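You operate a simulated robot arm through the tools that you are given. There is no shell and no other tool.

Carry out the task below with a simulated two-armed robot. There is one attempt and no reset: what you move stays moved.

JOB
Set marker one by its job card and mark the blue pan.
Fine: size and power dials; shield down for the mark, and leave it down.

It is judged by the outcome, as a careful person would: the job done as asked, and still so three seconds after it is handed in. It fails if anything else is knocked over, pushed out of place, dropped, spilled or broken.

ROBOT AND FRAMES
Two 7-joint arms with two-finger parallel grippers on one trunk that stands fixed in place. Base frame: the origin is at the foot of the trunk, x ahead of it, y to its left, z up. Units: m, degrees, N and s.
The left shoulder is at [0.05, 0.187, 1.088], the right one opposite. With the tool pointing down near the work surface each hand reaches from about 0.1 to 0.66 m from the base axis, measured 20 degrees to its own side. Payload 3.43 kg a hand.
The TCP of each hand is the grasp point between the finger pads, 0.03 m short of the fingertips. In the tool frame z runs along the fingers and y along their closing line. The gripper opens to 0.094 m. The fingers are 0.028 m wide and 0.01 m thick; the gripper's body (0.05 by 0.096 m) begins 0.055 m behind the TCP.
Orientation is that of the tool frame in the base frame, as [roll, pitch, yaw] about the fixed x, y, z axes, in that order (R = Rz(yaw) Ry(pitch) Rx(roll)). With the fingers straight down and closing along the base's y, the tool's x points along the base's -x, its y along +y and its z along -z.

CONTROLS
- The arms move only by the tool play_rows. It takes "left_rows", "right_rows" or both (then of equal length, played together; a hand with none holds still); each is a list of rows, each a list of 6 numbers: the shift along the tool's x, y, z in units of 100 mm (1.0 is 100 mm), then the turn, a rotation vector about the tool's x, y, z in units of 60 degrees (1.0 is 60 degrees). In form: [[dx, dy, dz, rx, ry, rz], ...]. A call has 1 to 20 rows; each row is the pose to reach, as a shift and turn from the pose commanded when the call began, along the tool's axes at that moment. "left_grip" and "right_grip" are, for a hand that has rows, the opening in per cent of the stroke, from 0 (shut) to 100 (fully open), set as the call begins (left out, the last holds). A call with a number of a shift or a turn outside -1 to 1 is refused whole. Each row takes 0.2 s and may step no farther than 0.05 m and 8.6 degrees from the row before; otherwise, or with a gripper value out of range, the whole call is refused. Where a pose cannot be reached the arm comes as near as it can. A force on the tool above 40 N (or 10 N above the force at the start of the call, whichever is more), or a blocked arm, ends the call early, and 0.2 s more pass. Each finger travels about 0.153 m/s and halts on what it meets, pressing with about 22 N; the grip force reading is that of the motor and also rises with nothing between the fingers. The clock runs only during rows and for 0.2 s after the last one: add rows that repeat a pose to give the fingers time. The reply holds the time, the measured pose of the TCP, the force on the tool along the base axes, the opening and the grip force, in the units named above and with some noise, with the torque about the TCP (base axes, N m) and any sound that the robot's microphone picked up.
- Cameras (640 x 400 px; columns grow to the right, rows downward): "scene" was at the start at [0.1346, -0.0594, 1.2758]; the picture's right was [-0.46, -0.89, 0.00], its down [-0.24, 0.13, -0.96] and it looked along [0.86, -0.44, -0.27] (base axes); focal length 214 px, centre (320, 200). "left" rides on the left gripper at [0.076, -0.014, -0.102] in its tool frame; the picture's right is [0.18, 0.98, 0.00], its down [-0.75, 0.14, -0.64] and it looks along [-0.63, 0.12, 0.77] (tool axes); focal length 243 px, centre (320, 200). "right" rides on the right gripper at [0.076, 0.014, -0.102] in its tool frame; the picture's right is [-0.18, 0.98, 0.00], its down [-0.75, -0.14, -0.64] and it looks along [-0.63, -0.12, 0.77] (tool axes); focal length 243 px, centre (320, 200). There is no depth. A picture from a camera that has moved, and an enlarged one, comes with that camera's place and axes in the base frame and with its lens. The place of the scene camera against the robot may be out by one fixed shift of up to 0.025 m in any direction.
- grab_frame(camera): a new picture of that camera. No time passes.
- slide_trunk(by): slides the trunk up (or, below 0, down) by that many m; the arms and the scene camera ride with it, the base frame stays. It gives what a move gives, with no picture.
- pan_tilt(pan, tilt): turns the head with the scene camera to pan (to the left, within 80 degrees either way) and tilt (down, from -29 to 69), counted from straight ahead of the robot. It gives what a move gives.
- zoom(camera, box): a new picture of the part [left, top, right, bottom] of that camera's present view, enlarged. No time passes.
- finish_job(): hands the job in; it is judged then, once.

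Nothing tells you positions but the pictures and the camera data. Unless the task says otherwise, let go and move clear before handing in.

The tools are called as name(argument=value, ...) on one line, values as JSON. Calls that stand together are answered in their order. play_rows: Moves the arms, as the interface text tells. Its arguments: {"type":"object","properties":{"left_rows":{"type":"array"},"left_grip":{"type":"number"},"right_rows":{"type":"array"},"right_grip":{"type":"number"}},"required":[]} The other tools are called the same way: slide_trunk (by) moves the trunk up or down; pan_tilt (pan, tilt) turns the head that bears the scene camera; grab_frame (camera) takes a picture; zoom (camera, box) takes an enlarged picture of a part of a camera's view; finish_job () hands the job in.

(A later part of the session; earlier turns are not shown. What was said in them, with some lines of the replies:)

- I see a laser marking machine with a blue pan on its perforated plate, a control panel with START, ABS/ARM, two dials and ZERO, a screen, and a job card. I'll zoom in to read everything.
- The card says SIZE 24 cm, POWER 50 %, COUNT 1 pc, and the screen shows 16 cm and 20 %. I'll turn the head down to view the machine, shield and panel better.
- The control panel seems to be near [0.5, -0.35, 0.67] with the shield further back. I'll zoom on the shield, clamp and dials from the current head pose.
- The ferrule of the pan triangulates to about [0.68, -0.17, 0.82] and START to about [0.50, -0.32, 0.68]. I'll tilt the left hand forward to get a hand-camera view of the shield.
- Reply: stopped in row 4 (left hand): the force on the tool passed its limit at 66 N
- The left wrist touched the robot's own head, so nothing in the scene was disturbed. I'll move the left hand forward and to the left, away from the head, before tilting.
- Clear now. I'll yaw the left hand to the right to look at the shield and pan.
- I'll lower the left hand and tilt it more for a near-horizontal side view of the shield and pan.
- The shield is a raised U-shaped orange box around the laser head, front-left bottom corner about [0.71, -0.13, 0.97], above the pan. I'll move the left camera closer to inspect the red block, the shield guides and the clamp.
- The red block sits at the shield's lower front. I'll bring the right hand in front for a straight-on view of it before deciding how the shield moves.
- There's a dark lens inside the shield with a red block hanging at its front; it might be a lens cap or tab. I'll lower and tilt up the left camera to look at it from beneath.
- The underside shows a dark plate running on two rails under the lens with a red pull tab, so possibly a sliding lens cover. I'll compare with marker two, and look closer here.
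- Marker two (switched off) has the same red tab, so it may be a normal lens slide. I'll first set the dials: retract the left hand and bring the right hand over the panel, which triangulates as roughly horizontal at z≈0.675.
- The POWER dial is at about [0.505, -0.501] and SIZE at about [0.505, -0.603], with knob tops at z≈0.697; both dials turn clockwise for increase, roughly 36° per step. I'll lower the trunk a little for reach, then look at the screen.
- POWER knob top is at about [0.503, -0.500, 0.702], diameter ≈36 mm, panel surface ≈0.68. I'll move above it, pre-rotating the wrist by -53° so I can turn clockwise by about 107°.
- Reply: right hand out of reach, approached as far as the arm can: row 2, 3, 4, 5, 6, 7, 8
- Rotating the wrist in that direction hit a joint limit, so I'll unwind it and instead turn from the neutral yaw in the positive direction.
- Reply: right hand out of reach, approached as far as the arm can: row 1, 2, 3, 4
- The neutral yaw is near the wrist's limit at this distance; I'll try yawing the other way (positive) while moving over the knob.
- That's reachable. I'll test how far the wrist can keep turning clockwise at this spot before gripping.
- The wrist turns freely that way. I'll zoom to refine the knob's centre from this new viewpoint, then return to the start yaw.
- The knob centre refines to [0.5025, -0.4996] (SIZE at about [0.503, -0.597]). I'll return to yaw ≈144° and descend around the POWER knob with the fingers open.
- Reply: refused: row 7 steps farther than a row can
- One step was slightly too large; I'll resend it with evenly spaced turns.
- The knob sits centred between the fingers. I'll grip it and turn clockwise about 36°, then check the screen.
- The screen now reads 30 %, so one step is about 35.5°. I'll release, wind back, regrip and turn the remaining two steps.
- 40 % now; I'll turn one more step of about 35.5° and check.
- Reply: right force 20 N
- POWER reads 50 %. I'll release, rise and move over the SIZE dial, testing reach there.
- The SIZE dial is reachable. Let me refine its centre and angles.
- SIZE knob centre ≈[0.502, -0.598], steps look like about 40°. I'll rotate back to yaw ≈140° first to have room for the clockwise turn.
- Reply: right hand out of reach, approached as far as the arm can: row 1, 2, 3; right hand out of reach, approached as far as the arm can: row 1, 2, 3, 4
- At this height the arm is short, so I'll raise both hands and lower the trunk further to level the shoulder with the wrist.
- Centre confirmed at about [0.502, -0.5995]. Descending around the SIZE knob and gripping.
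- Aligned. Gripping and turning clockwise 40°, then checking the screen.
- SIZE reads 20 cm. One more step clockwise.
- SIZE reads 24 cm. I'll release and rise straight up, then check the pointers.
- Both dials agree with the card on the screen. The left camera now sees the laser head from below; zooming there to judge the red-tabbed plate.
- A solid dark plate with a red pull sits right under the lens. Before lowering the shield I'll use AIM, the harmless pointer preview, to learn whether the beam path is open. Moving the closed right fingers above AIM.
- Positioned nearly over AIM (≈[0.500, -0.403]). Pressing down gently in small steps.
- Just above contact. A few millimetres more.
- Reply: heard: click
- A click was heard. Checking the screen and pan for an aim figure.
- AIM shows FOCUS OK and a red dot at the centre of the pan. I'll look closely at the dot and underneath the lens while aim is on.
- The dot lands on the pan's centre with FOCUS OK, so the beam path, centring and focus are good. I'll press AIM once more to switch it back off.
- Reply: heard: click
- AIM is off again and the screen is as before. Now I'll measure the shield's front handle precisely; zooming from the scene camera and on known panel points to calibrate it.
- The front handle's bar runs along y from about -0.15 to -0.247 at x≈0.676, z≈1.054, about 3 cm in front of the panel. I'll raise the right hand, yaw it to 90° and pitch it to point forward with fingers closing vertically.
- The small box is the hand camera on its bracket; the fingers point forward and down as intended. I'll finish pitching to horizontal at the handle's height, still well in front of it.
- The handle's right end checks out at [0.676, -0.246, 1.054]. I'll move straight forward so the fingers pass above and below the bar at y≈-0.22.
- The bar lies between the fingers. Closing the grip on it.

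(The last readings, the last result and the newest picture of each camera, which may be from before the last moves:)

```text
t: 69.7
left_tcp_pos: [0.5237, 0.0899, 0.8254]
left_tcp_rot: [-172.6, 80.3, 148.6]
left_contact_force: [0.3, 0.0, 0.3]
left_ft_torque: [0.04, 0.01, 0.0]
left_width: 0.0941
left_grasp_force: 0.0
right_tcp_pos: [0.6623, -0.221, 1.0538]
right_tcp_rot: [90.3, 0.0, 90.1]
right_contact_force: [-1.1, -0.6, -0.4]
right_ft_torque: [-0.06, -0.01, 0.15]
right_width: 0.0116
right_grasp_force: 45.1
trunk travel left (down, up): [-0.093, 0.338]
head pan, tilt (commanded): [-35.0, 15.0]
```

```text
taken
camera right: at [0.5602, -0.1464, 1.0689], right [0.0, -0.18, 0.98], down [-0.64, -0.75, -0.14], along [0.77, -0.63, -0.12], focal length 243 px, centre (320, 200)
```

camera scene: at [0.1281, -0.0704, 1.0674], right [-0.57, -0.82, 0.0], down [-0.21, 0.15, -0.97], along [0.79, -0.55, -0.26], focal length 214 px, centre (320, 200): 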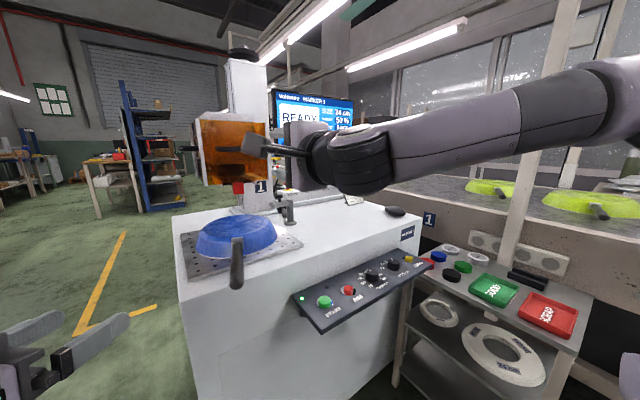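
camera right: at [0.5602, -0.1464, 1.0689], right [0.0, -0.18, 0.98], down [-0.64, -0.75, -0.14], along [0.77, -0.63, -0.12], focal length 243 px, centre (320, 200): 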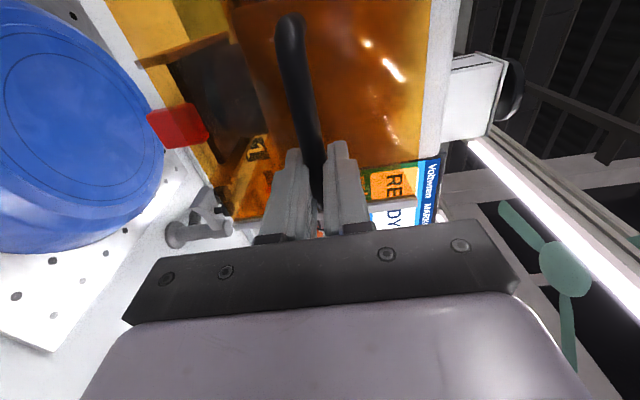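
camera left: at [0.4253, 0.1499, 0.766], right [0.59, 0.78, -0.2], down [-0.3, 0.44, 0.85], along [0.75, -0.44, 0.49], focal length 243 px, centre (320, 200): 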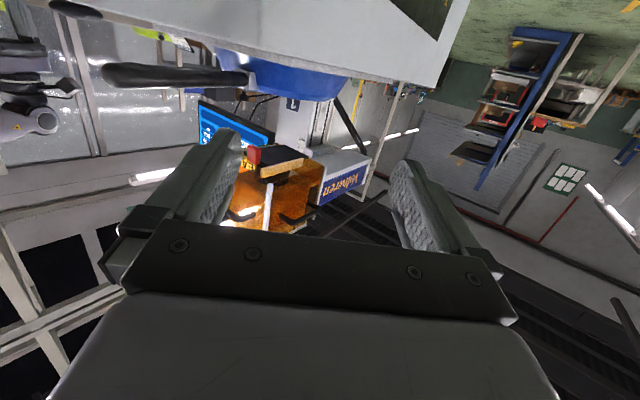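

Gripped (12 mm bar). Now lowering the shield slowly by 3 cm to feel how it moves.

play_rows(right_rows=[[0, -0.05, 0, 0, 0, 0], [0, -0.1, 0, 0, 0, 0], [0, -0.15, 0, 0, 0, 0], [0, -0.2, 0, 0, 0, 0], [0, -0.25, 0, 0, 0, 0], [0, -0.3, 0, 0, 0, 0], [0, -0.3, 0, 0, 0, 0]])

grab_frame(camera="right")

zoom(camera="scene", box=[160, 80, 360, 230])

```text
t: 71.3
left_tcp_pos: [0.5234, 0.0908, 0.8246]
left_tcp_rot: [-172.7, 80.4, 148.5]
left_contact_force: [0.8, 0.4, 0.7]
left_ft_torque: [0.0, 0.01, 0.01]
left_width: 0.0939
left_grasp_force: 0.1
right_tcp_pos: [0.6626, -0.2223, 1.0253]
right_tcp_rot: [90.1, -0.2, 89.9]
right_contact_force: [-5.6, -0.7, 0.4]
right_ft_torque: [-0.03, -0.06, 0.02]
right_width: 0.0113
right_grasp_force: 44.5
trunk travel left (down, up): [-0.093, 0.338]
head pan, tilt (commanded): [-35.0, 15.0]
```

```text
taken
camera right: at [0.5602, -0.1464, 1.0395], right [0.0, -0.19, 0.98], down [-0.64, -0.75, -0.14], along [0.77, -0.63, -0.12], focal length 243 px, centre (320, 200)
```

right: 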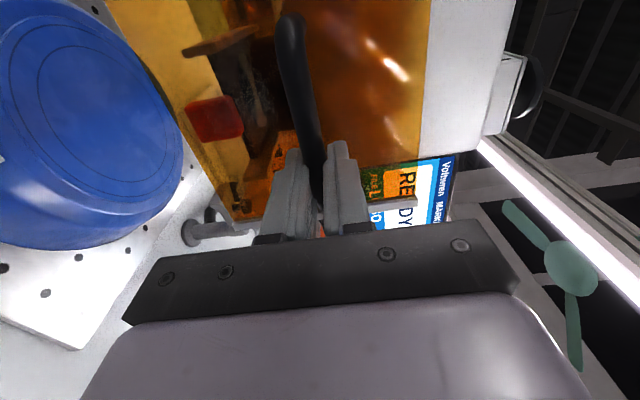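

```text
2.67 times, centred on (260, 155) of scene
camera zoom: at [0.1274, -0.0704, 1.0675], right [-0.57, -0.82, 0.0], down [-0.21, 0.15, -0.97], along [0.79, -0.55, -0.26], focal length 572 px, centre (480, 320)
```

zoom: 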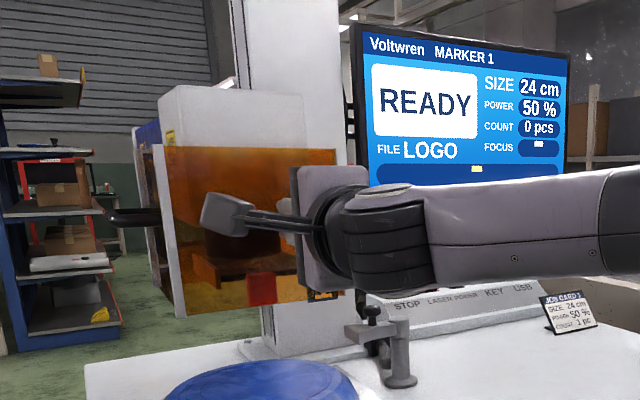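

The shield slides freely and clears the red tab. Continuing down in small increments.

play_rows(right_rows=[[0, -0.05, 0, 0, 0, 0], [0, -0.1, 0, 0, 0, 0], [0, -0.15, 0, 0, 0, 0], [0, -0.2, 0, 0, 0, 0], [0, -0.25, 0, 0, 0, 0], [0, -0.3, 0, 0, 0, 0], [0, -0.35, 0, 0, 0, 0], [0, -0.35, 0, 0, 0, 0]])

zoom(camera="scene", box=[160, 80, 360, 230])

grab_frame(camera="left")

```text
t: 73.1
left_tcp_pos: [0.5241, 0.0899, 0.8238]
left_tcp_rot: [-172.5, 80.3, 148.5]
left_contact_force: [-0.8, -0.3, -0.6]
left_ft_torque: [-0.03, -0.02, 0.01]
left_width: 0.094
left_grasp_force: 0.2
right_tcp_pos: [0.6625, -0.2236, 0.989]
right_tcp_rot: [90.3, 0.0, 90.0]
right_contact_force: [-3.5, 1.3, 0.6]
right_ft_torque: [0.04, -0.03, 0.05]
right_width: 0.0116
right_grasp_force: 44.9
trunk travel left (down, up): [-0.093, 0.338]
head pan, tilt (commanded): [-35.0, 15.0]
```

```text
2.67 times, centred on (260, 155) of scene
camera zoom: at [0.1276, -0.0703, 1.0675], right [-0.57, -0.82, 0.0], down [-0.21, 0.15, -0.97], along [0.79, -0.55, -0.26], focal length 572 px, centre (480, 320)
```

zoom: 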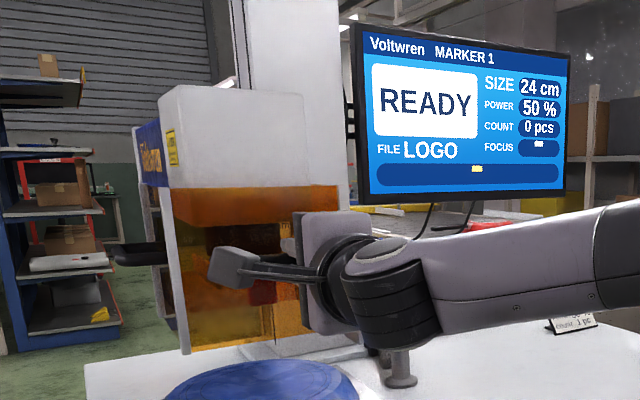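

```text
taken
camera left: at [0.4251, 0.15, 0.7662], right [0.59, 0.78, -0.2], down [-0.3, 0.44, 0.85], along [0.75, -0.44, 0.49], focal length 243 px, centre (320, 200)
```

left: 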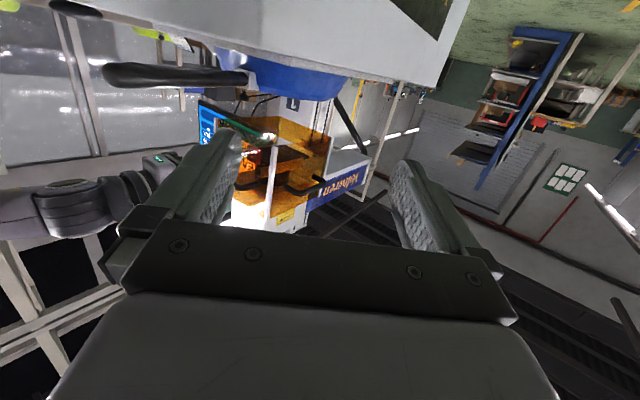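

Still free. Continuing with smaller steps, watching the force and the gap over the pan.

play_rows(right_rows=[[0, -0.04, 0, 0, 0, 0], [0, -0.08, 0, 0, 0, 0], [0, -0.12, 0, 0, 0, 0], [0, -0.16, 0, 0, 0, 0], [0, -0.2, 0, 0, 0, 0], [0, -0.2, 0, 0, 0, 0]])

zoom(camera="scene", box=[160, 80, 360, 230])

zoom(camera="left", box=[195, 30, 375, 230])

```text
t: 74.5
left_tcp_pos: [0.5234, 0.09, 0.8249]
left_tcp_rot: [-172.6, 80.3, 148.4]
left_contact_force: [-0.6, 0.8, -0.4]
left_ft_torque: [0.02, 0.01, 0.0]
left_width: 0.094
left_grasp_force: 0.0
right_tcp_pos: [0.662, -0.222, 0.9697]
right_tcp_rot: [90.1, -0.1, 89.9]
right_contact_force: [-0.6, -2.3, 1.5]
right_ft_torque: [0.0, -0.01, 0.61]
right_width: 0.0114
right_grasp_force: 45.4
trunk travel left (down, up): [-0.093, 0.338]
head pan, tilt (commanded): [-35.0, 15.0]
```

```text
2.67 times, centred on (260, 155) of scene
camera zoom: at [0.1278, -0.0705, 1.0674], right [-0.57, -0.82, 0.0], down [-0.21, 0.15, -0.97], along [0.79, -0.55, -0.26], focal length 572 px, centre (480, 320)
```

zoom: 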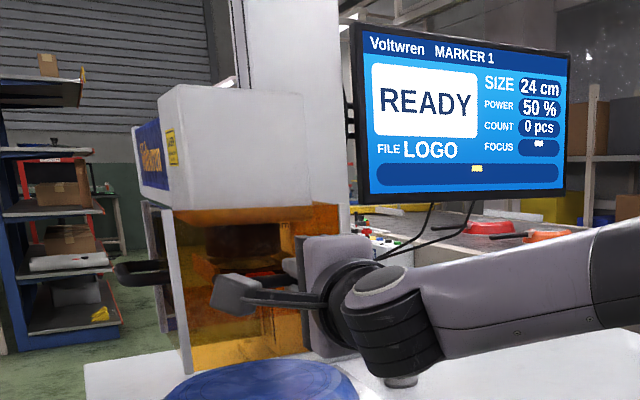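

```text
2.00 times, centred on (285, 130) of left
camera zoom: at [0.4252, 0.1498, 0.7661], right [0.59, 0.78, -0.2], down [-0.3, 0.44, 0.85], along [0.75, -0.44, 0.49], focal length 485 px, centre (390, 340)
```

zoom: 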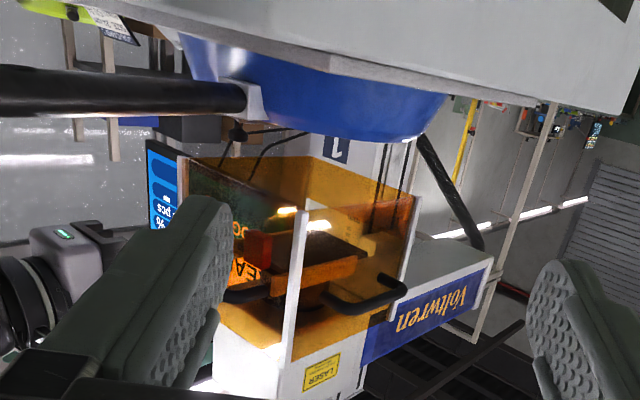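

play_rows(right_rows=[[0, -0.03, 0, 0, 0, 0], [0, -0.06, 0, 0, 0, 0], [0, -0.09, 0, 0, 0, 0], [0, -0.12, 0, 0, 0, 0], [0, -0.15, 0, 0, 0, 0], [0, -0.15, 0, 0, 0, 0]])

zoom(camera="scene", box=[160, 100, 360, 250])

zoom(camera="left", box=[195, 30, 375, 230])

grab_frame(camera="right")

```text
t: 75.9
left_tcp_pos: [0.5224, 0.0914, 0.8236]
left_tcp_rot: [-172.8, 80.2, 148.4]
left_contact_force: [0.9, -0.4, -1.0]
left_ft_torque: [0.0, -0.01, 0.03]
left_width: 0.094
left_grasp_force: 0.1
right_tcp_pos: [0.6622, -0.2215, 0.9557]
right_tcp_rot: [90.6, -0.1, 89.7]
right_contact_force: [-5.9, -4.5, 1.6]
right_ft_torque: [-0.2, 0.0, 1.25]
right_width: 0.0117
right_grasp_force: 45.3
trunk travel left (down, up): [-0.093, 0.338]
head pan, tilt (commanded): [-35.0, 15.0]
```

```text
2.67 times, centred on (260, 175) of scene
camera zoom: at [0.1275, -0.0707, 1.0675], right [-0.57, -0.82, 0.0], down [-0.21, 0.15, -0.97], along [0.79, -0.55, -0.26], focal length 572 px, centre (480, 267)
```

zoom: 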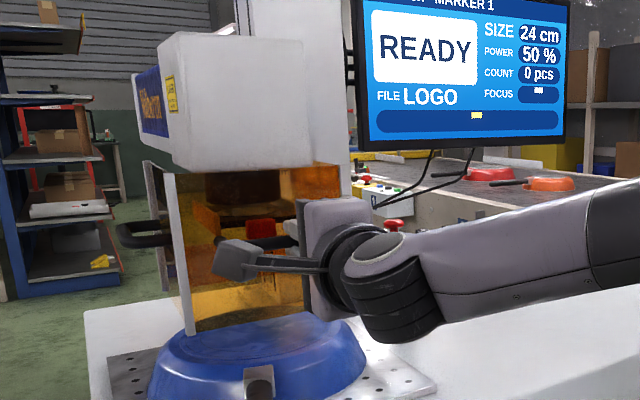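

```text
2.00 times, centred on (285, 130) of left
camera zoom: at [0.425, 0.1497, 0.7663], right [0.59, 0.78, -0.2], down [-0.3, 0.44, 0.85], along [0.75, -0.44, 0.49], focal length 485 px, centre (390, 340)
```

zoom: 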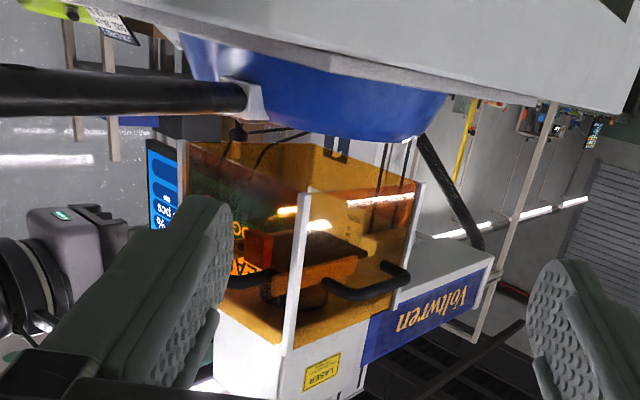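

```text
taken
camera right: at [0.5603, -0.1461, 0.971], right [0.01, -0.19, 0.98], down [-0.65, -0.75, -0.14], along [0.76, -0.63, -0.12], focal length 243 px, centre (320, 200)
```

right: 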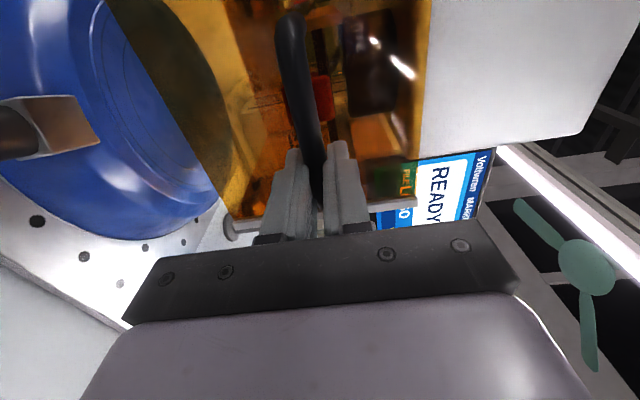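

play_rows(right_rows=[[0, -0.03, 0, 0, 0, 0], [0, -0.06, 0, 0, 0, 0], [0, -0.09, 0, 0, 0, 0], [0, -0.12, 0, 0, 0, 0], [0, -0.12, 0, 0, 0, 0]])

zoom(camera="scene", box=[160, 100, 360, 250])

zoom(camera="left", box=[195, 30, 375, 230])

```text
t: 77.1
left_tcp_pos: [0.5236, 0.0901, 0.8254]
left_tcp_rot: [-172.9, 80.3, 148.3]
left_contact_force: [-0.2, -0.3, -0.6]
left_ft_torque: [-0.02, 0.0, -0.02]
left_width: 0.0941
left_grasp_force: 0.0
right_tcp_pos: [0.662, -0.2229, 0.9544]
right_tcp_rot: [90.6, -0.2, 89.7]
right_contact_force: [-11.4, -5.0, -0.2]
right_ft_torque: [-0.06, -0.03, 0.08]
right_width: 0.0116
right_grasp_force: 45.3
right hand out of reach, approached as far as the arm can: row 2, 3, 4, 5
trunk travel left (down, up): [-0.093, 0.338]
head pan, tilt (commanded): [-35.0, 15.0]
```

```text
2.67 times, centred on (260, 175) of scene
camera zoom: at [0.1271, -0.0707, 1.0675], right [-0.57, -0.82, 0.0], down [-0.21, 0.15, -0.97], along [0.79, -0.55, -0.26], focal length 572 px, centre (480, 267)
```

zoom: 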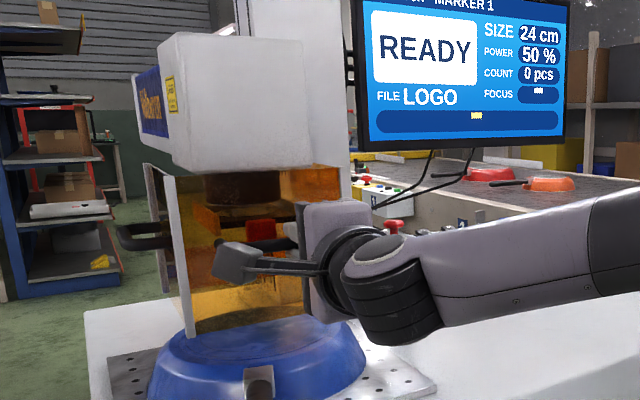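

```text
2.00 times, centred on (285, 130) of left
camera zoom: at [0.4248, 0.1497, 0.7666], right [0.59, 0.78, -0.2], down [-0.3, 0.44, 0.85], along [0.75, -0.44, 0.49], focal length 485 px, centre (390, 340)
```

zoom: 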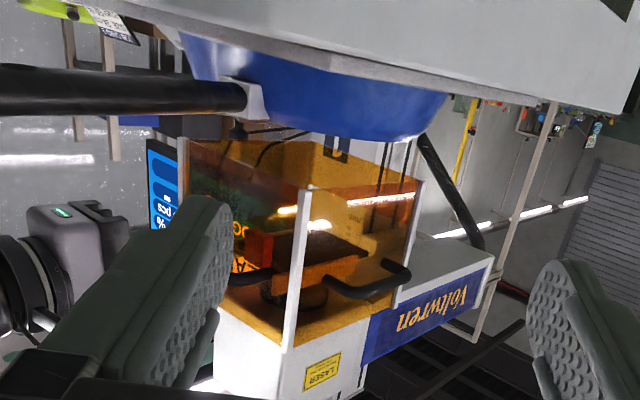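

The arm hit a joint limit here, not the shield's stop. I'll use the trunk to lower the gripped shield a little further, 1 cm at a time.

slide_trunk(by=-0.01)

zoom(camera="left", box=[195, 30, 375, 230])

```text
t: 77.6
left_tcp_pos: [0.5222, 0.0902, 0.8155]
left_tcp_rot: [-172.8, 80.3, 148.3]
left_contact_force: [-0.2, 1.1, -0.3]
left_ft_torque: [0.02, -0.03, -0.01]
left_width: 0.0938
left_grasp_force: 0.2
right_tcp_pos: [0.6614, -0.2225, 0.9443]
right_tcp_rot: [90.7, -0.1, 89.7]
right_contact_force: [-13.0, -4.4, -0.1]
right_ft_torque: [0.0, -0.03, -0.19]
right_width: 0.0113
right_grasp_force: 45.1
trunk travel left (down, up): [-0.083, 0.348]
head pan, tilt (commanded): [-35.0, 15.0]
```

```text
2.00 times, centred on (285, 130) of left
camera zoom: at [0.4248, 0.1497, 0.7565], right [0.59, 0.78, -0.2], down [-0.3, 0.44, 0.85], along [0.75, -0.44, 0.49], focal length 485 px, centre (390, 340)
```

zoom: 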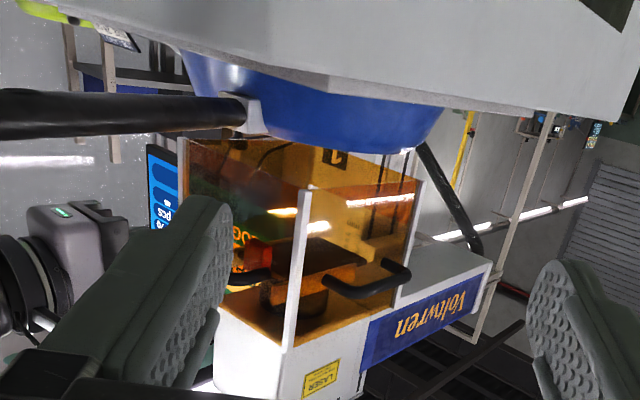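

slide_trunk(by=-0.01)

zoom(camera="scene", box=[160, 100, 360, 250])

grab_frame(camera="right")

```text
t: 78.2
left_tcp_pos: [0.5225, 0.0903, 0.8056]
left_tcp_rot: [-172.9, 80.3, 148.2]
left_contact_force: [0.7, -0.1, 0.3]
left_ft_torque: [-0.01, -0.02, 0.0]
left_width: 0.0942
left_grasp_force: 0.1
right_tcp_pos: [0.6623, -0.2228, 0.9336]
right_tcp_rot: [90.6, 0.0, 89.7]
right_contact_force: [-12.2, -4.5, -0.6]
right_ft_torque: [-0.14, -0.06, -0.27]
right_width: 0.0115
right_grasp_force: 45.2
trunk travel left (down, up): [-0.073, 0.358]
head pan, tilt (commanded): [-35.0, 15.0]
```

```text
2.67 times, centred on (260, 175) of scene
camera zoom: at [0.1271, -0.0707, 1.0474], right [-0.57, -0.82, 0.0], down [-0.21, 0.15, -0.97], along [0.79, -0.55, -0.26], focal length 572 px, centre (480, 267)
```

zoom: 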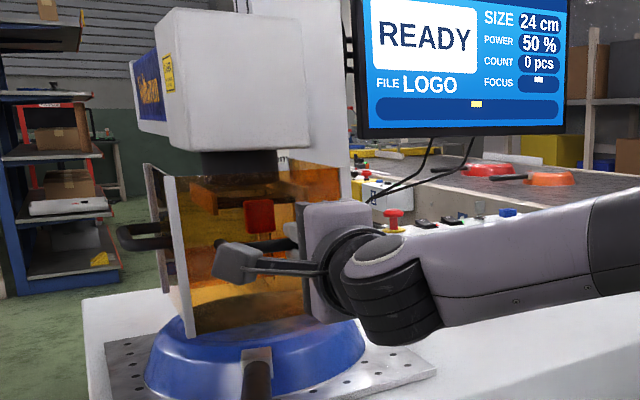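

```text
taken
camera right: at [0.5605, -0.1459, 0.949], right [0.01, -0.19, 0.98], down [-0.65, -0.75, -0.13], along [0.76, -0.64, -0.13], focal length 243 px, centre (320, 200)
```

right: 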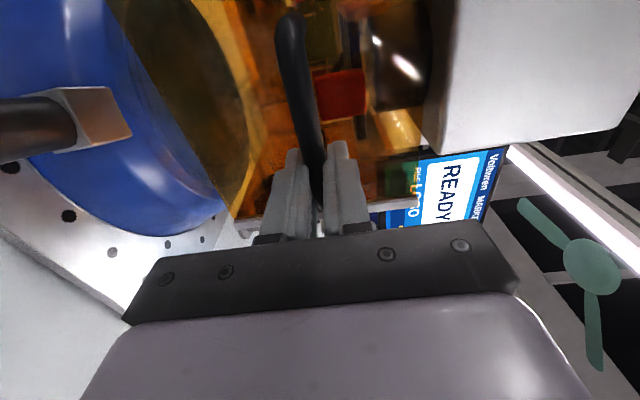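

slide_trunk(by=-0.006)

zoom(camera="left", box=[195, 30, 375, 230])

```text
t: 78.8
left_tcp_pos: [0.522, 0.0895, 0.7984]
left_tcp_rot: [-172.9, 80.3, 148.4]
left_contact_force: [-0.3, 0.7, 0.7]
left_ft_torque: [0.01, -0.02, 0.04]
left_width: 0.0943
left_grasp_force: 0.0
right_tcp_pos: [0.663, -0.2216, 0.928]
right_tcp_rot: [90.6, -0.1, 89.7]
right_contact_force: [-12.5, -5.5, -0.3]
right_ft_torque: [-0.14, 0.0, -0.16]
right_width: 0.0113
right_grasp_force: 44.7
trunk travel left (down, up): [-0.067, 0.364]
head pan, tilt (commanded): [-35.0, 15.0]
```

```text
2.00 times, centred on (285, 130) of left
camera zoom: at [0.4248, 0.1497, 0.7406], right [0.59, 0.78, -0.2], down [-0.3, 0.44, 0.85], along [0.75, -0.44, 0.49], focal length 485 px, centre (390, 340)
```

zoom: 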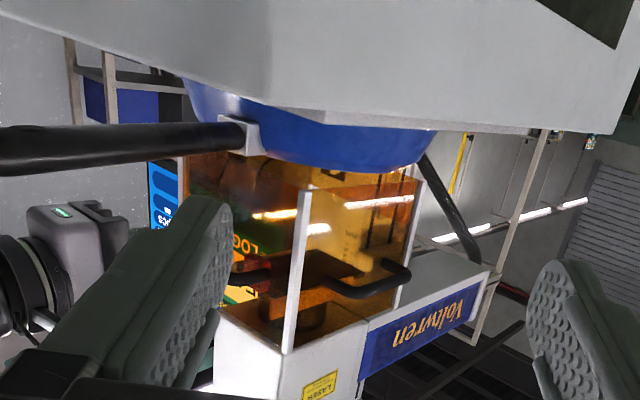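

Shield bottom now computes to z≈0.844, with the pan's top at about 0.83. Going a few more millimetres, watching for the stop.

slide_trunk(by=-0.004)

zoom(camera="scene", box=[190, 180, 300, 250])

```text
t: 79.3
left_tcp_pos: [0.522, 0.0909, 0.7953]
left_tcp_rot: [-172.9, 80.4, 148.3]
left_contact_force: [0.2, 0.4, -0.1]
left_ft_torque: [0.01, -0.02, -0.02]
left_width: 0.0942
left_grasp_force: 0.1
right_tcp_pos: [0.6622, -0.223, 0.9262]
right_tcp_rot: [90.3, -0.2, 89.8]
right_contact_force: [-4.5, -6.3, 9.2]
right_ft_torque: [-0.09, -0.07, 0.73]
right_width: 0.0116
right_grasp_force: 45.0
trunk travel left (down, up): [-0.063, 0.368]
head pan, tilt (commanded): [-35.0, 15.0]
```

```text
5.71 times, centred on (245, 215) of scene
camera zoom: at [0.1269, -0.0706, 1.0377], right [-0.57, -0.82, 0.0], down [-0.21, 0.15, -0.97], along [0.79, -0.55, -0.26], focal length 1226 px, centre (749, 114)
```

zoom: 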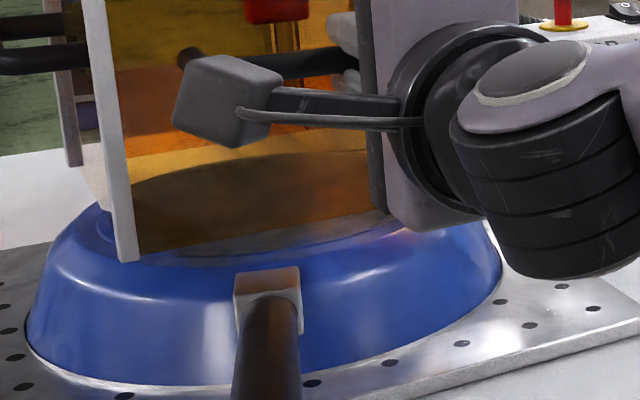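

A 9 N reaction appeared with almost no further motion: the shield is at its stop. I'll open the fingers slightly and check that it stays down.

play_rows(right_rows=[[0, 0, 0, 0, 0, 0], [0, 0, 0, 0, 0, 0], [0, 0, 0, 0, 0, 0]], right_grip=35)

zoom(camera="scene", box=[160, 100, 360, 250])

grab_frame(camera="right")

```text
t: 80.1
left_tcp_pos: [0.5241, 0.0913, 0.7947]
left_tcp_rot: [-172.6, 80.4, 148.7]
left_contact_force: [-0.6, -0.1, 0.2]
left_ft_torque: [-0.01, 0.0, -0.03]
left_width: 0.0941
left_grasp_force: 0.1
right_tcp_pos: [0.6627, -0.2209, 0.923]
right_tcp_rot: [90.7, 0.0, 89.7]
right_contact_force: [0.0, 0.3, 0.6]
right_ft_torque: [0.0, -0.04, -0.01]
right_width: 0.0329
right_grasp_force: 0.1
trunk travel left (down, up): [-0.063, 0.368]
head pan, tilt (commanded): [-35.0, 15.0]
```

```text
2.67 times, centred on (260, 175) of scene
camera zoom: at [0.128, -0.0704, 1.0374], right [-0.57, -0.82, 0.0], down [-0.21, 0.15, -0.97], along [0.79, -0.55, -0.26], focal length 572 px, centre (480, 267)
```

zoom: 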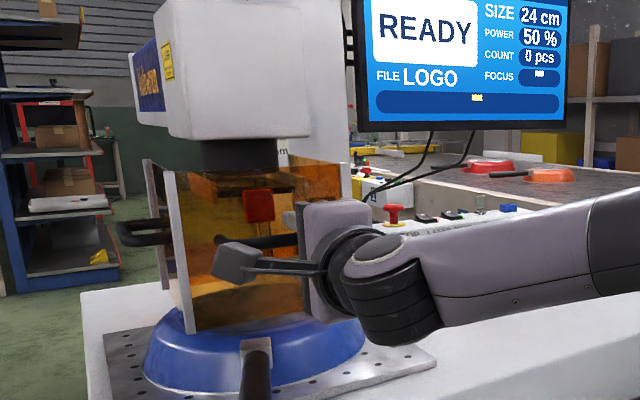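

```text
taken
camera right: at [0.5613, -0.1453, 0.9386], right [0.01, -0.18, 0.98], down [-0.65, -0.75, -0.13], along [0.76, -0.63, -0.13], focal length 243 px, centre (320, 200)
```

right: 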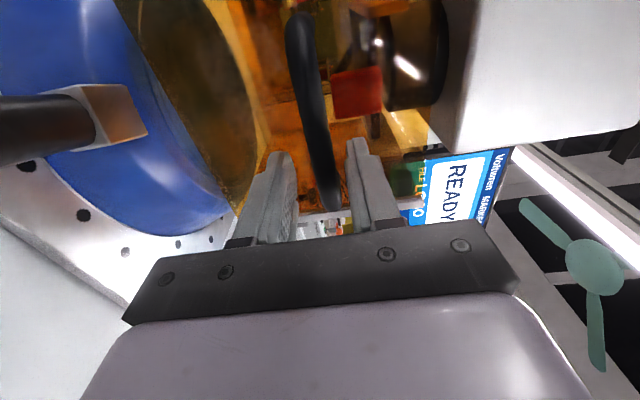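

The shield stays down with the fingers open. Backing straight out along -x before anything else.

play_rows(right_rows=[[0, 0, -0.2, 0, 0, 0], [0, 0, -0.4, 0, 0, 0], [0, 0, -0.6, 0, 0, 0], [0, 0, -0.8, 0, 0, 0], [0, 0, -1.0, 0, 0, 0], [0, 0, -1.0, 0, 0, 0]])

grab_frame(camera="right")

zoom(camera="scene", box=[160, 100, 360, 250])

```text
t: 81.5
left_tcp_pos: [0.523, 0.09, 0.7937]
left_tcp_rot: [-172.6, 80.2, 148.6]
left_contact_force: [-0.1, 1.0, -0.1]
left_ft_torque: [-0.01, -0.02, -0.01]
left_width: 0.094
left_grasp_force: 0.0
right_tcp_pos: [0.5618, -0.2192, 0.9256]
right_tcp_rot: [90.6, -0.1, 89.6]
right_contact_force: [-0.2, -0.1, 0.6]
right_ft_torque: [0.01, -0.03, -0.01]
right_width: 0.033
right_grasp_force: 0.2
trunk travel left (down, up): [-0.063, 0.368]
head pan, tilt (commanded): [-35.0, 15.0]
```

```text
taken
camera right: at [0.4604, -0.1436, 0.9407], right [0.01, -0.18, 0.98], down [-0.65, -0.75, -0.13], along [0.76, -0.64, -0.13], focal length 243 px, centre (320, 200)
```

right: 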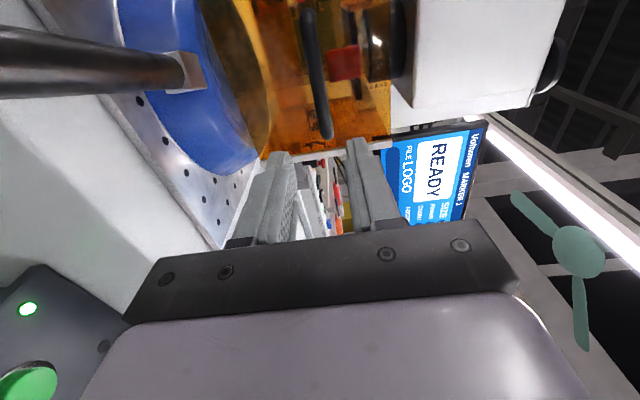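

```text
2.67 times, centred on (260, 175) of scene
camera zoom: at [0.128, -0.0704, 1.0374], right [-0.57, -0.82, 0.0], down [-0.21, 0.15, -0.97], along [0.79, -0.55, -0.26], focal length 572 px, centre (480, 267)
```

zoom: 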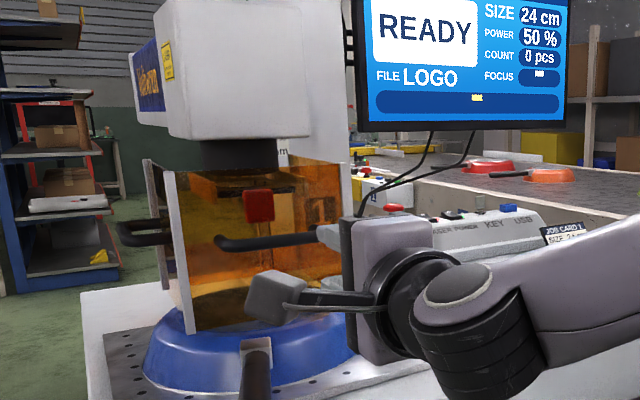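

zoom(camera="scene", box=[205, 140, 295, 235])

zoom(camera="right", box=[200, 0, 420, 160])

zoom(camera="left", box=[210, 60, 340, 200])

```text
4.21 times, centred on (250, 188) of scene
camera zoom: at [0.128, -0.0704, 1.0374], right [-0.57, -0.82, 0.0], down [-0.21, 0.15, -0.97], along [0.79, -0.55, -0.26], focal length 903 px, centre (615, 253)
```

zoom: 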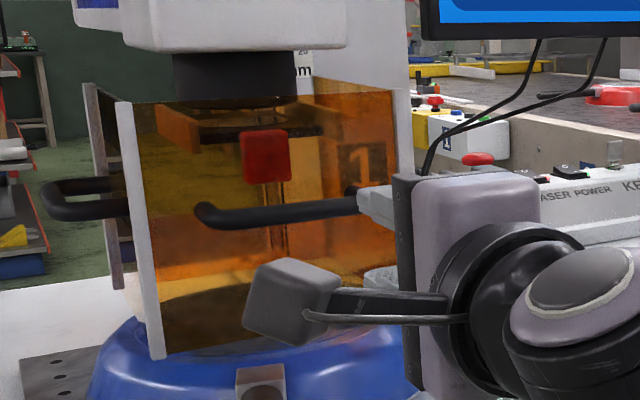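

```text
2.50 times, centred on (310, 80) of right
camera zoom: at [0.4604, -0.1436, 0.9407], right [0.01, -0.18, 0.98], down [-0.65, -0.75, -0.13], along [0.76, -0.64, -0.13], focal length 606 px, centre (345, 500)
```

zoom: 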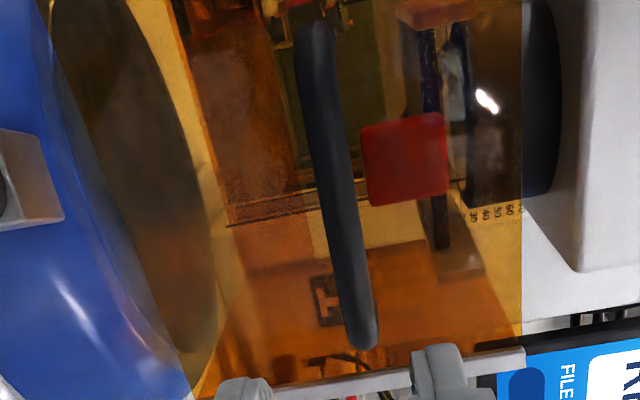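

```text
2.86 times, centred on (275, 130) of left
camera zoom: at [0.4253, 0.1499, 0.736], right [0.59, 0.78, -0.2], down [-0.3, 0.44, 0.85], along [0.75, -0.44, 0.49], focal length 693 px, centre (449, 400)
```

zoom: 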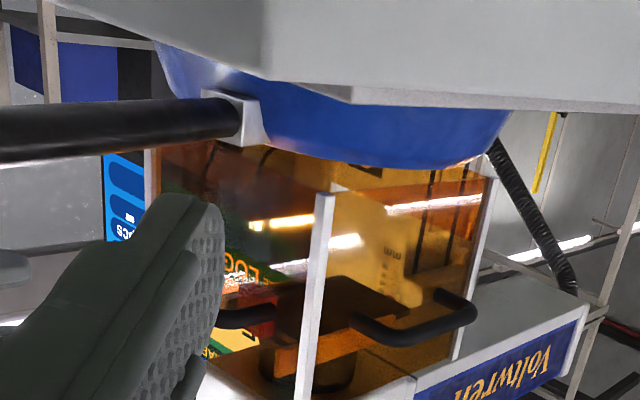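

The shield is down and undisturbed, and the right hand is clear. Next I'll swing the right hand away, turn the tool down again and go over START at about [0.499, -0.327].

play_rows(right_rows=[[-0.2, 0.05, -0.2, 0, 0, 0], [-0.4, 0.1, -0.4, 0, 0, 0], [-0.6, 0.15, -0.6, 0, 0, 0], [-0.8, 0.2, -0.8, 0, 0, 0], [-0.8, 0.2, -0.8, 0, 0, 0]], right_grip=0)

play_rows(right_rows=[[0, 0, -0.05, 0.125, 0, 0], [0, 0, -0.1, 0.25, 0, 0], [0, 0, -0.15, 0.375, 0, 0], [0, 0, -0.2, 0.5, 0, 0], [0, 0, -0.2, 0.625, 0, 0], [0, 0, -0.2, 0.75, 0, 0], [0, 0, -0.2, 0.875, 0, 0], [0, 0, -0.2, 1.0, 0, 0], [0, 0, -0.2, 1.0, 0, 0]])

grab_frame(camera="scene")

```text
t: 82.7
left_tcp_pos: [0.5227, 0.0899, 0.7954]
left_tcp_rot: [-172.5, 80.3, 148.5]
left_contact_force: [0.2, -0.1, -0.4]
left_ft_torque: [0.0, 0.0, -0.01]
left_width: 0.094
left_grasp_force: 0.0
right_tcp_pos: [0.4791, -0.2991, 0.9455]
right_tcp_rot: [90.8, -0.1, 89.7]
right_contact_force: [0.0, 0.0, 0.1]
right_ft_torque: [0.01, 0.01, 0.0]
right_width: 0.0006
right_grasp_force: 22.3
trunk travel left (down, up): [-0.063, 0.368]
head pan, tilt (commanded): [-35.0, 15.0]
```

```text
t: 84.7
left_tcp_pos: [0.5238, 0.0911, 0.7934]
left_tcp_rot: [-172.7, 80.3, 148.5]
left_contact_force: [-0.7, 0.5, -0.3]
left_ft_torque: [-0.01, 0.0, 0.01]
left_width: 0.0941
left_grasp_force: 0.1
right_tcp_pos: [0.4624, -0.2999, 0.9456]
right_tcp_rot: [150.7, 0.0, 89.6]
right_contact_force: [0.4, -0.4, -0.6]
right_ft_torque: [0.0, 0.02, -0.02]
right_width: 0.0
right_grasp_force: 22.1
trunk travel left (down, up): [-0.063, 0.368]
head pan, tilt (commanded): [-35.0, 15.0]
```

```text
taken
camera scene: at [0.1281, -0.0703, 1.0374], right [-0.57, -0.82, 0.0], down [-0.21, 0.15, -0.97], along [0.79, -0.55, -0.26], focal length 214 px, centre (320, 200)
```

scene: 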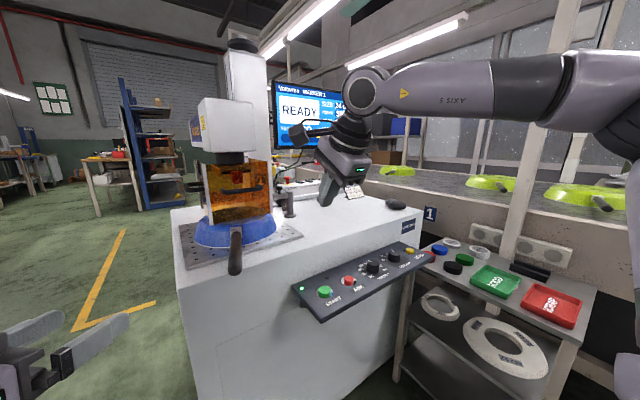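

zoom(camera="scene", box=[165, 90, 325, 280])

play_rows(right_rows=[[0, 0, 0, 0.123, 0, 0], [0, 0, 0, 0.246, 0, 0], [0, 0, 0, 0.369, 0, 0], [0, 0, 0, 0.49, 0, 0], [0, 0, 0, 0.49, 0, 0]])

```text
2.11 times, centred on (245, 185) of scene
camera zoom: at [0.1281, -0.0703, 1.0374], right [-0.57, -0.82, 0.0], down [-0.21, 0.15, -0.97], along [0.79, -0.55, -0.26], focal length 452 px, centre (478, 232)
```

zoom: 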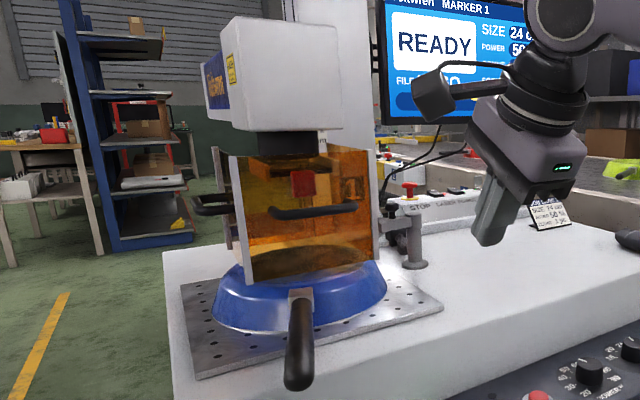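

```text
t: 85.9
left_tcp_pos: [0.5244, 0.0902, 0.7939]
left_tcp_rot: [-172.6, 80.4, 148.6]
left_contact_force: [0.9, -0.1, 0.0]
left_ft_torque: [0.01, 0.01, 0.0]
left_width: 0.0941
left_grasp_force: 0.1
right_tcp_pos: [0.4624, -0.3008, 0.9459]
right_tcp_rot: [-179.9, 0.0, 89.6]
right_contact_force: [0.8, 0.0, 0.3]
right_ft_torque: [-0.02, -0.01, -0.02]
right_width: 0.0
right_grasp_force: 22.0
trunk travel left (down, up): [-0.063, 0.368]
head pan, tilt (commanded): [-35.0, 15.0]
```

Everything looks settled: shield down over the pan, dials at 24 cm and 50 %. Moving the closed right fingers over START.

play_rows(right_rows=[[-0.06, 0.09, 0.25, 0, 0, 0], [-0.13, 0.18, 0.5, 0, 0, 0], [-0.2, 0.27, 0.75, 0, 0, 0], [-0.262, 0.362, 1.0, 0, 0, 0], [-0.262, 0.362, 1.0, 0, 0, 0]])

play_rows(right_rows=[[0, 0, 0.25, 0, 0, 0], [0, 0, 0.5, 0, 0, 0], [0, 0, 0.8, 0, 0, 0], [0, 0, 0.8, 0, 0, 0]])

grab_frame(camera="right")

```text
t: 87.1
left_tcp_pos: [0.5229, 0.0903, 0.7942]
left_tcp_rot: [-172.7, 80.4, 148.7]
left_contact_force: [0.3, 0.1, 1.1]
left_ft_torque: [0.0, 0.01, -0.01]
left_width: 0.0942
left_grasp_force: 0.1
right_tcp_pos: [0.5012, -0.3269, 0.8443]
right_tcp_rot: [-179.9, 0.1, 89.7]
right_contact_force: [-0.4, -0.7, 0.6]
right_ft_torque: [0.0, 0.01, 0.01]
right_width: 0.0
right_grasp_force: 21.8
trunk travel left (down, up): [-0.063, 0.368]
head pan, tilt (commanded): [-35.0, 15.0]
```

```text
t: 88.1
left_tcp_pos: [0.5243, 0.0888, 0.7937]
left_tcp_rot: [-172.6, 80.3, 148.6]
left_contact_force: [0.5, 0.4, 0.0]
left_ft_torque: [0.01, -0.02, -0.03]
left_width: 0.094
left_grasp_force: 0.0
right_tcp_pos: [0.4994, -0.3261, 0.7652]
right_tcp_rot: [-180.0, 0.1, 89.7]
right_contact_force: [-0.4, 0.6, 1.2]
right_ft_torque: [0.03, 0.01, -0.04]
right_width: 0.0
right_grasp_force: 22.1
trunk travel left (down, up): [-0.063, 0.368]
head pan, tilt (commanded): [-35.0, 15.0]
```

```text
taken
camera right: at [0.5143, -0.2498, 0.8673], right [0.98, -0.19, 0.0], down [-0.14, -0.75, 0.64], along [-0.12, -0.63, -0.77], focal length 243 px, centre (320, 200)
```

right: 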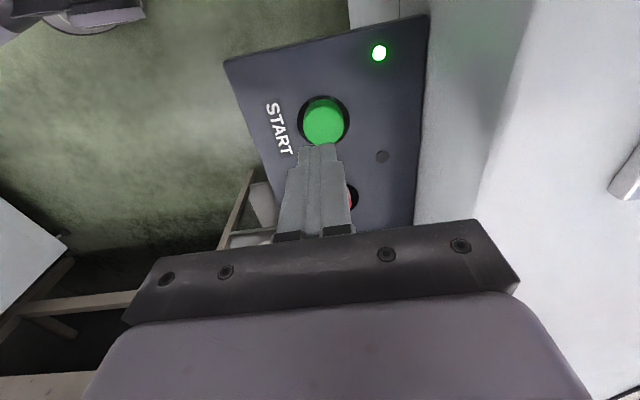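

Aligned over START. Pressing gently, once.

play_rows(right_rows=[[0.03, 0.02, 0.2, 0, 0, 0], [0.03, 0.02, 0.35, 0, 0, 0], [0.03, 0.02, 0.41, 0, 0, 0], [0.03, 0.02, 0.44, 0, 0, 0], [0.03, 0.02, 0.46, 0, 0, 0]])

```text
t: 89.3
left_tcp_pos: [0.5235, 0.0908, 0.7947]
left_tcp_rot: [-172.6, 80.3, 148.6]
left_contact_force: [0.3, 0.0, 0.1]
left_ft_torque: [0.05, -0.02, -0.01]
left_width: 0.0939
left_grasp_force: 0.0
right_tcp_pos: [0.4997, -0.3234, 0.7202]
right_tcp_rot: [-180.0, 0.0, 89.7]
right_contact_force: [-0.6, -0.2, 0.5]
right_ft_torque: [-0.01, 0.0, 0.0]
right_width: 0.0
right_grasp_force: 22.2
trunk travel left (down, up): [-0.063, 0.368]
head pan, tilt (commanded): [-35.0, 15.0]
```

play_rows(right_rows=[[0, 0, 0.02, 0, 0, 0], [0, 0, 0.04, 0, 0, 0], [0, 0, 0.06, 0, 0, 0]])

grab_frame(camera="scene")

```text
t: 90.1
left_tcp_pos: [0.5226, 0.0897, 0.7946]
left_tcp_rot: [-172.7, 80.4, 148.5]
left_contact_force: [0.0, 0.2, 0.7]
left_ft_torque: [0.0, 0.01, -0.02]
left_width: 0.094
left_grasp_force: 0.0
right_tcp_pos: [0.5011, -0.3246, 0.7157]
right_tcp_rot: [180.0, 0.0, 89.7]
right_contact_force: [-1.3, 1.8, 7.1]
right_ft_torque: [0.06, 0.01, 0.01]
right_width: 0.0
right_grasp_force: 22.1
trunk travel left (down, up): [-0.063, 0.368]
head pan, tilt (commanded): [-35.0, 15.0]
heard: click
```

```text
taken
camera scene: at [0.1275, -0.07, 1.0376], right [-0.57, -0.82, 0.0], down [-0.21, 0.15, -0.97], along [0.79, -0.55, -0.26], focal length 214 px, centre (320, 200)
```

scene: 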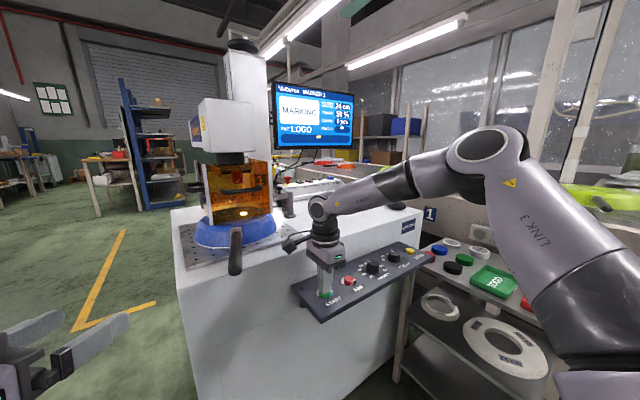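

The click was heard and the screen says MARKING, with a glow on the pan through the shield. I'll release the button by rising and watch the progress.

play_rows(right_rows=[[0, 0, -0.2, 0, 0, 0], [0, 0, -0.5, 0, 0, 0], [0, 0, -0.8, 0, 0, 0], [0, 0, -0.8, 0, 0, 0]])

zoom(camera="scene", box=[260, 70, 370, 150])

zoom(camera="scene", box=[175, 140, 315, 260])

```text
t: 91.1
left_tcp_pos: [0.5218, 0.0898, 0.7948]
left_tcp_rot: [-172.6, 80.3, 148.6]
left_contact_force: [0.5, -0.6, -0.5]
left_ft_torque: [-0.01, 0.01, -0.01]
left_width: 0.0941
left_grasp_force: 0.1
right_tcp_pos: [0.5009, -0.3225, 0.794]
right_tcp_rot: [-179.9, 0.0, 89.6]
right_contact_force: [0.1, -0.3, 0.1]
right_ft_torque: [0.0, -0.03, 0.0]
right_width: 0.0
right_grasp_force: 22.1
trunk travel left (down, up): [-0.063, 0.368]
head pan, tilt (commanded): [-35.0, 15.0]
```

```text
5.00 times, centred on (315, 110) of scene
camera zoom: at [0.128, -0.0703, 1.0374], right [-0.57, -0.82, 0.0], down [-0.21, 0.15, -0.97], along [0.79, -0.55, -0.26], focal length 1072 px, centre (345, 650)
```

zoom: 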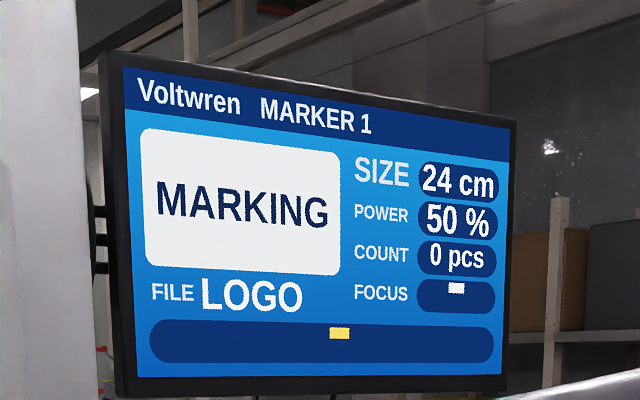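

```text
3.33 times, centred on (245, 200) of scene
camera zoom: at [0.128, -0.0703, 1.0374], right [-0.57, -0.82, 0.0], down [-0.21, 0.15, -0.97], along [0.79, -0.55, -0.26], focal length 715 px, centre (570, 200)
```

zoom: 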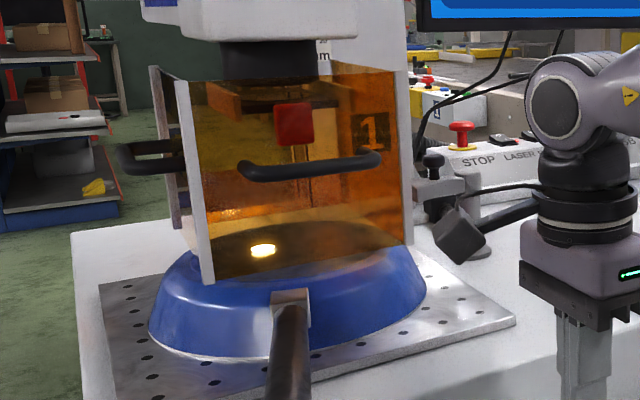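

The laser spot is working on the pan. I'll hold still and let it finish.

play_rows(right_rows=[[0, 0, 0, 0, 0, 0], [0, 0, 0, 0, 0, 0], [0, 0, 0, 0, 0, 0], [0, 0, 0, 0, 0, 0], [0, 0, 0, 0, 0, 0], [0, 0, 0, 0, 0, 0], [0, 0, 0, 0, 0, 0], [0, 0, 0, 0, 0, 0], [0, 0, 0, 0, 0, 0], [0, 0, 0, 0, 0, 0], [0, 0, 0, 0, 0, 0], [0, 0, 0, 0, 0, 0], [0, 0, 0, 0, 0, 0], [0, 0, 0, 0, 0, 0], [0, 0, 0, 0, 0, 0]])

zoom(camera="scene", box=[260, 70, 370, 150])

zoom(camera="scene", box=[175, 140, 315, 260])

```text
t: 94.3
left_tcp_pos: [0.5234, 0.0905, 0.7958]
left_tcp_rot: [-172.7, 80.3, 148.5]
left_contact_force: [0.9, 0.2, -0.6]
left_ft_torque: [0.02, -0.01, -0.04]
left_width: 0.0939
left_grasp_force: 0.1
right_tcp_pos: [0.5007, -0.3217, 0.7937]
right_tcp_rot: [-179.9, -0.1, 89.7]
right_contact_force: [0.1, -0.3, 0.2]
right_ft_torque: [-0.01, -0.06, 0.04]
right_width: 0.0
right_grasp_force: 22.6
trunk travel left (down, up): [-0.063, 0.368]
head pan, tilt (commanded): [-35.0, 15.0]
```

```text
5.00 times, centred on (315, 110) of scene
camera zoom: at [0.128, -0.0704, 1.0374], right [-0.57, -0.82, 0.0], down [-0.21, 0.15, -0.97], along [0.79, -0.55, -0.26], focal length 1072 px, centre (345, 650)
```

zoom: 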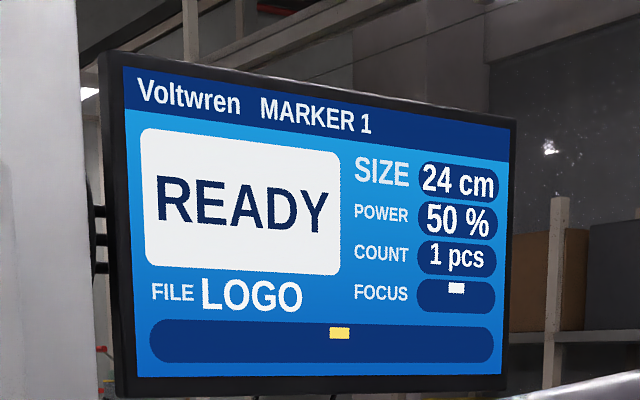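

```text
3.33 times, centred on (245, 200) of scene
camera zoom: at [0.128, -0.0704, 1.0374], right [-0.57, -0.82, 0.0], down [-0.21, 0.15, -0.97], along [0.79, -0.55, -0.26], focal length 715 px, centre (570, 200)
```

zoom: 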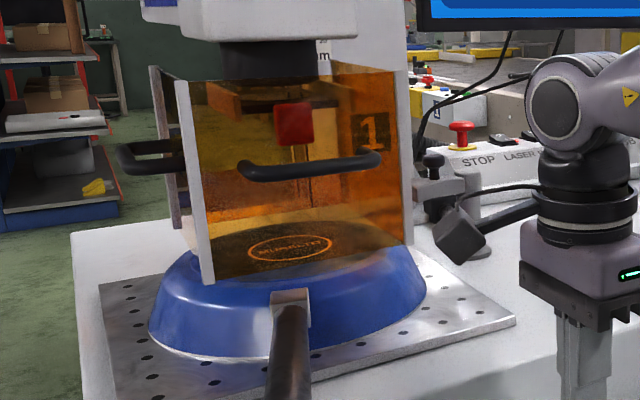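

The screen shows READY with COUNT 1 and the mark is visible on the pan's base through the shield. I'll move the right hand up and back, clear of the machine.

play_rows(right_rows=[[0, 0, -0.25, 0, 0, 0], [0, 0, -0.5, 0, 0, 0], [0, -0.2, -0.75, 0, 0, 0], [0, -0.5, -1.0, 0, 0, 0], [0, -0.8, -1.0, 0, 0, 0], [0, -0.8, -1.0, 0, 0, 0]])

grab_frame(camera="scene")

zoom(camera="scene", box=[165, 60, 365, 260])

```text
t: 95.7
left_tcp_pos: [0.5234, 0.0903, 0.7938]
left_tcp_rot: [-172.7, 80.2, 148.6]
left_contact_force: [0.2, -0.1, -1.0]
left_ft_torque: [-0.03, -0.02, -0.02]
left_width: 0.0939
left_grasp_force: 0.1
right_tcp_pos: [0.4211, -0.3239, 0.8931]
right_tcp_rot: [-179.9, 0.0, 89.7]
right_contact_force: [0.3, 0.3, -0.3]
right_ft_torque: [0.02, -0.02, -0.01]
right_width: 0.0001
right_grasp_force: 21.9
trunk travel left (down, up): [-0.063, 0.368]
head pan, tilt (commanded): [-35.0, 15.0]
```

```text
taken
camera scene: at [0.1279, -0.0704, 1.0374], right [-0.57, -0.82, 0.0], down [-0.21, 0.15, -0.97], along [0.79, -0.55, -0.26], focal length 214 px, centre (320, 200)
```

scene: 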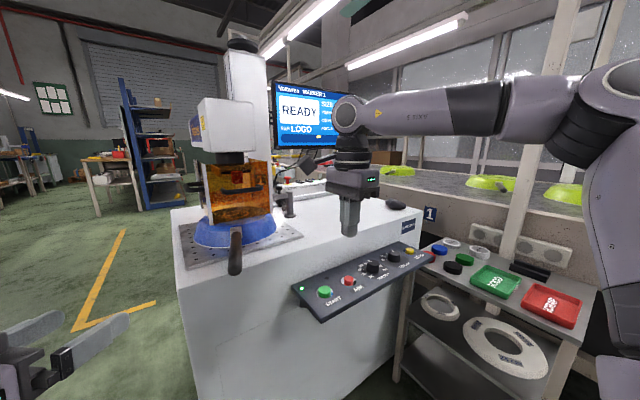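

```text
2.00 times, centred on (265, 160) of scene
camera zoom: at [0.1279, -0.0704, 1.0374], right [-0.57, -0.82, 0.0], down [-0.21, 0.15, -0.97], along [0.79, -0.55, -0.26], focal length 429 px, centre (430, 280)
```

zoom: 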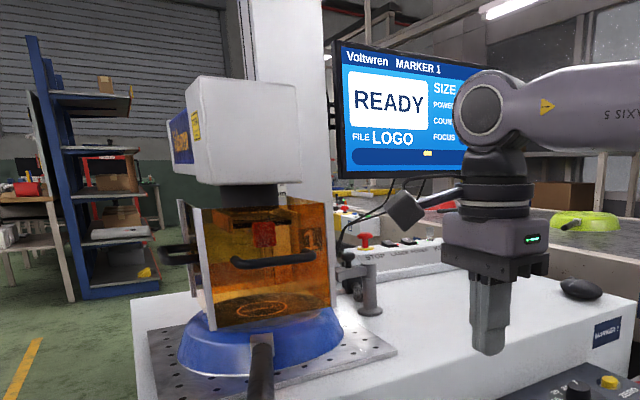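

The dials are set, the pan is marked once (COUNT 1), and the shield is still down. Both hands are clear and nothing else has moved, so I'm handing the job in.

finish_job()

```text
The job is handed in.
```

The blue pan is marked, and I handed the job in. Marker one was set by its job card at 24 cm and 50 % when it fired. The screen went back to READY with COUNT at 1 pc, as the card asks, and the mark shows on the pan through the shield.

- **Shield:** It was down at its stop before I pressed START and I left it down.
- **AIM:** Before lowering the shield I pressed AIM, which your note didn't list. It showed a dot at the centre of the pan and FOCUS OK, and I switched it off again.
- **Red-tabbed plate:** There is a dark plate with a red pull under the lens that looked like a lens cover. I left it alone because the aim dot reached the pan, and the mark came out.
- **Contact:** The left arm touched the robot's own head once early on and stopped. Nothing on the machine was knocked or moved.
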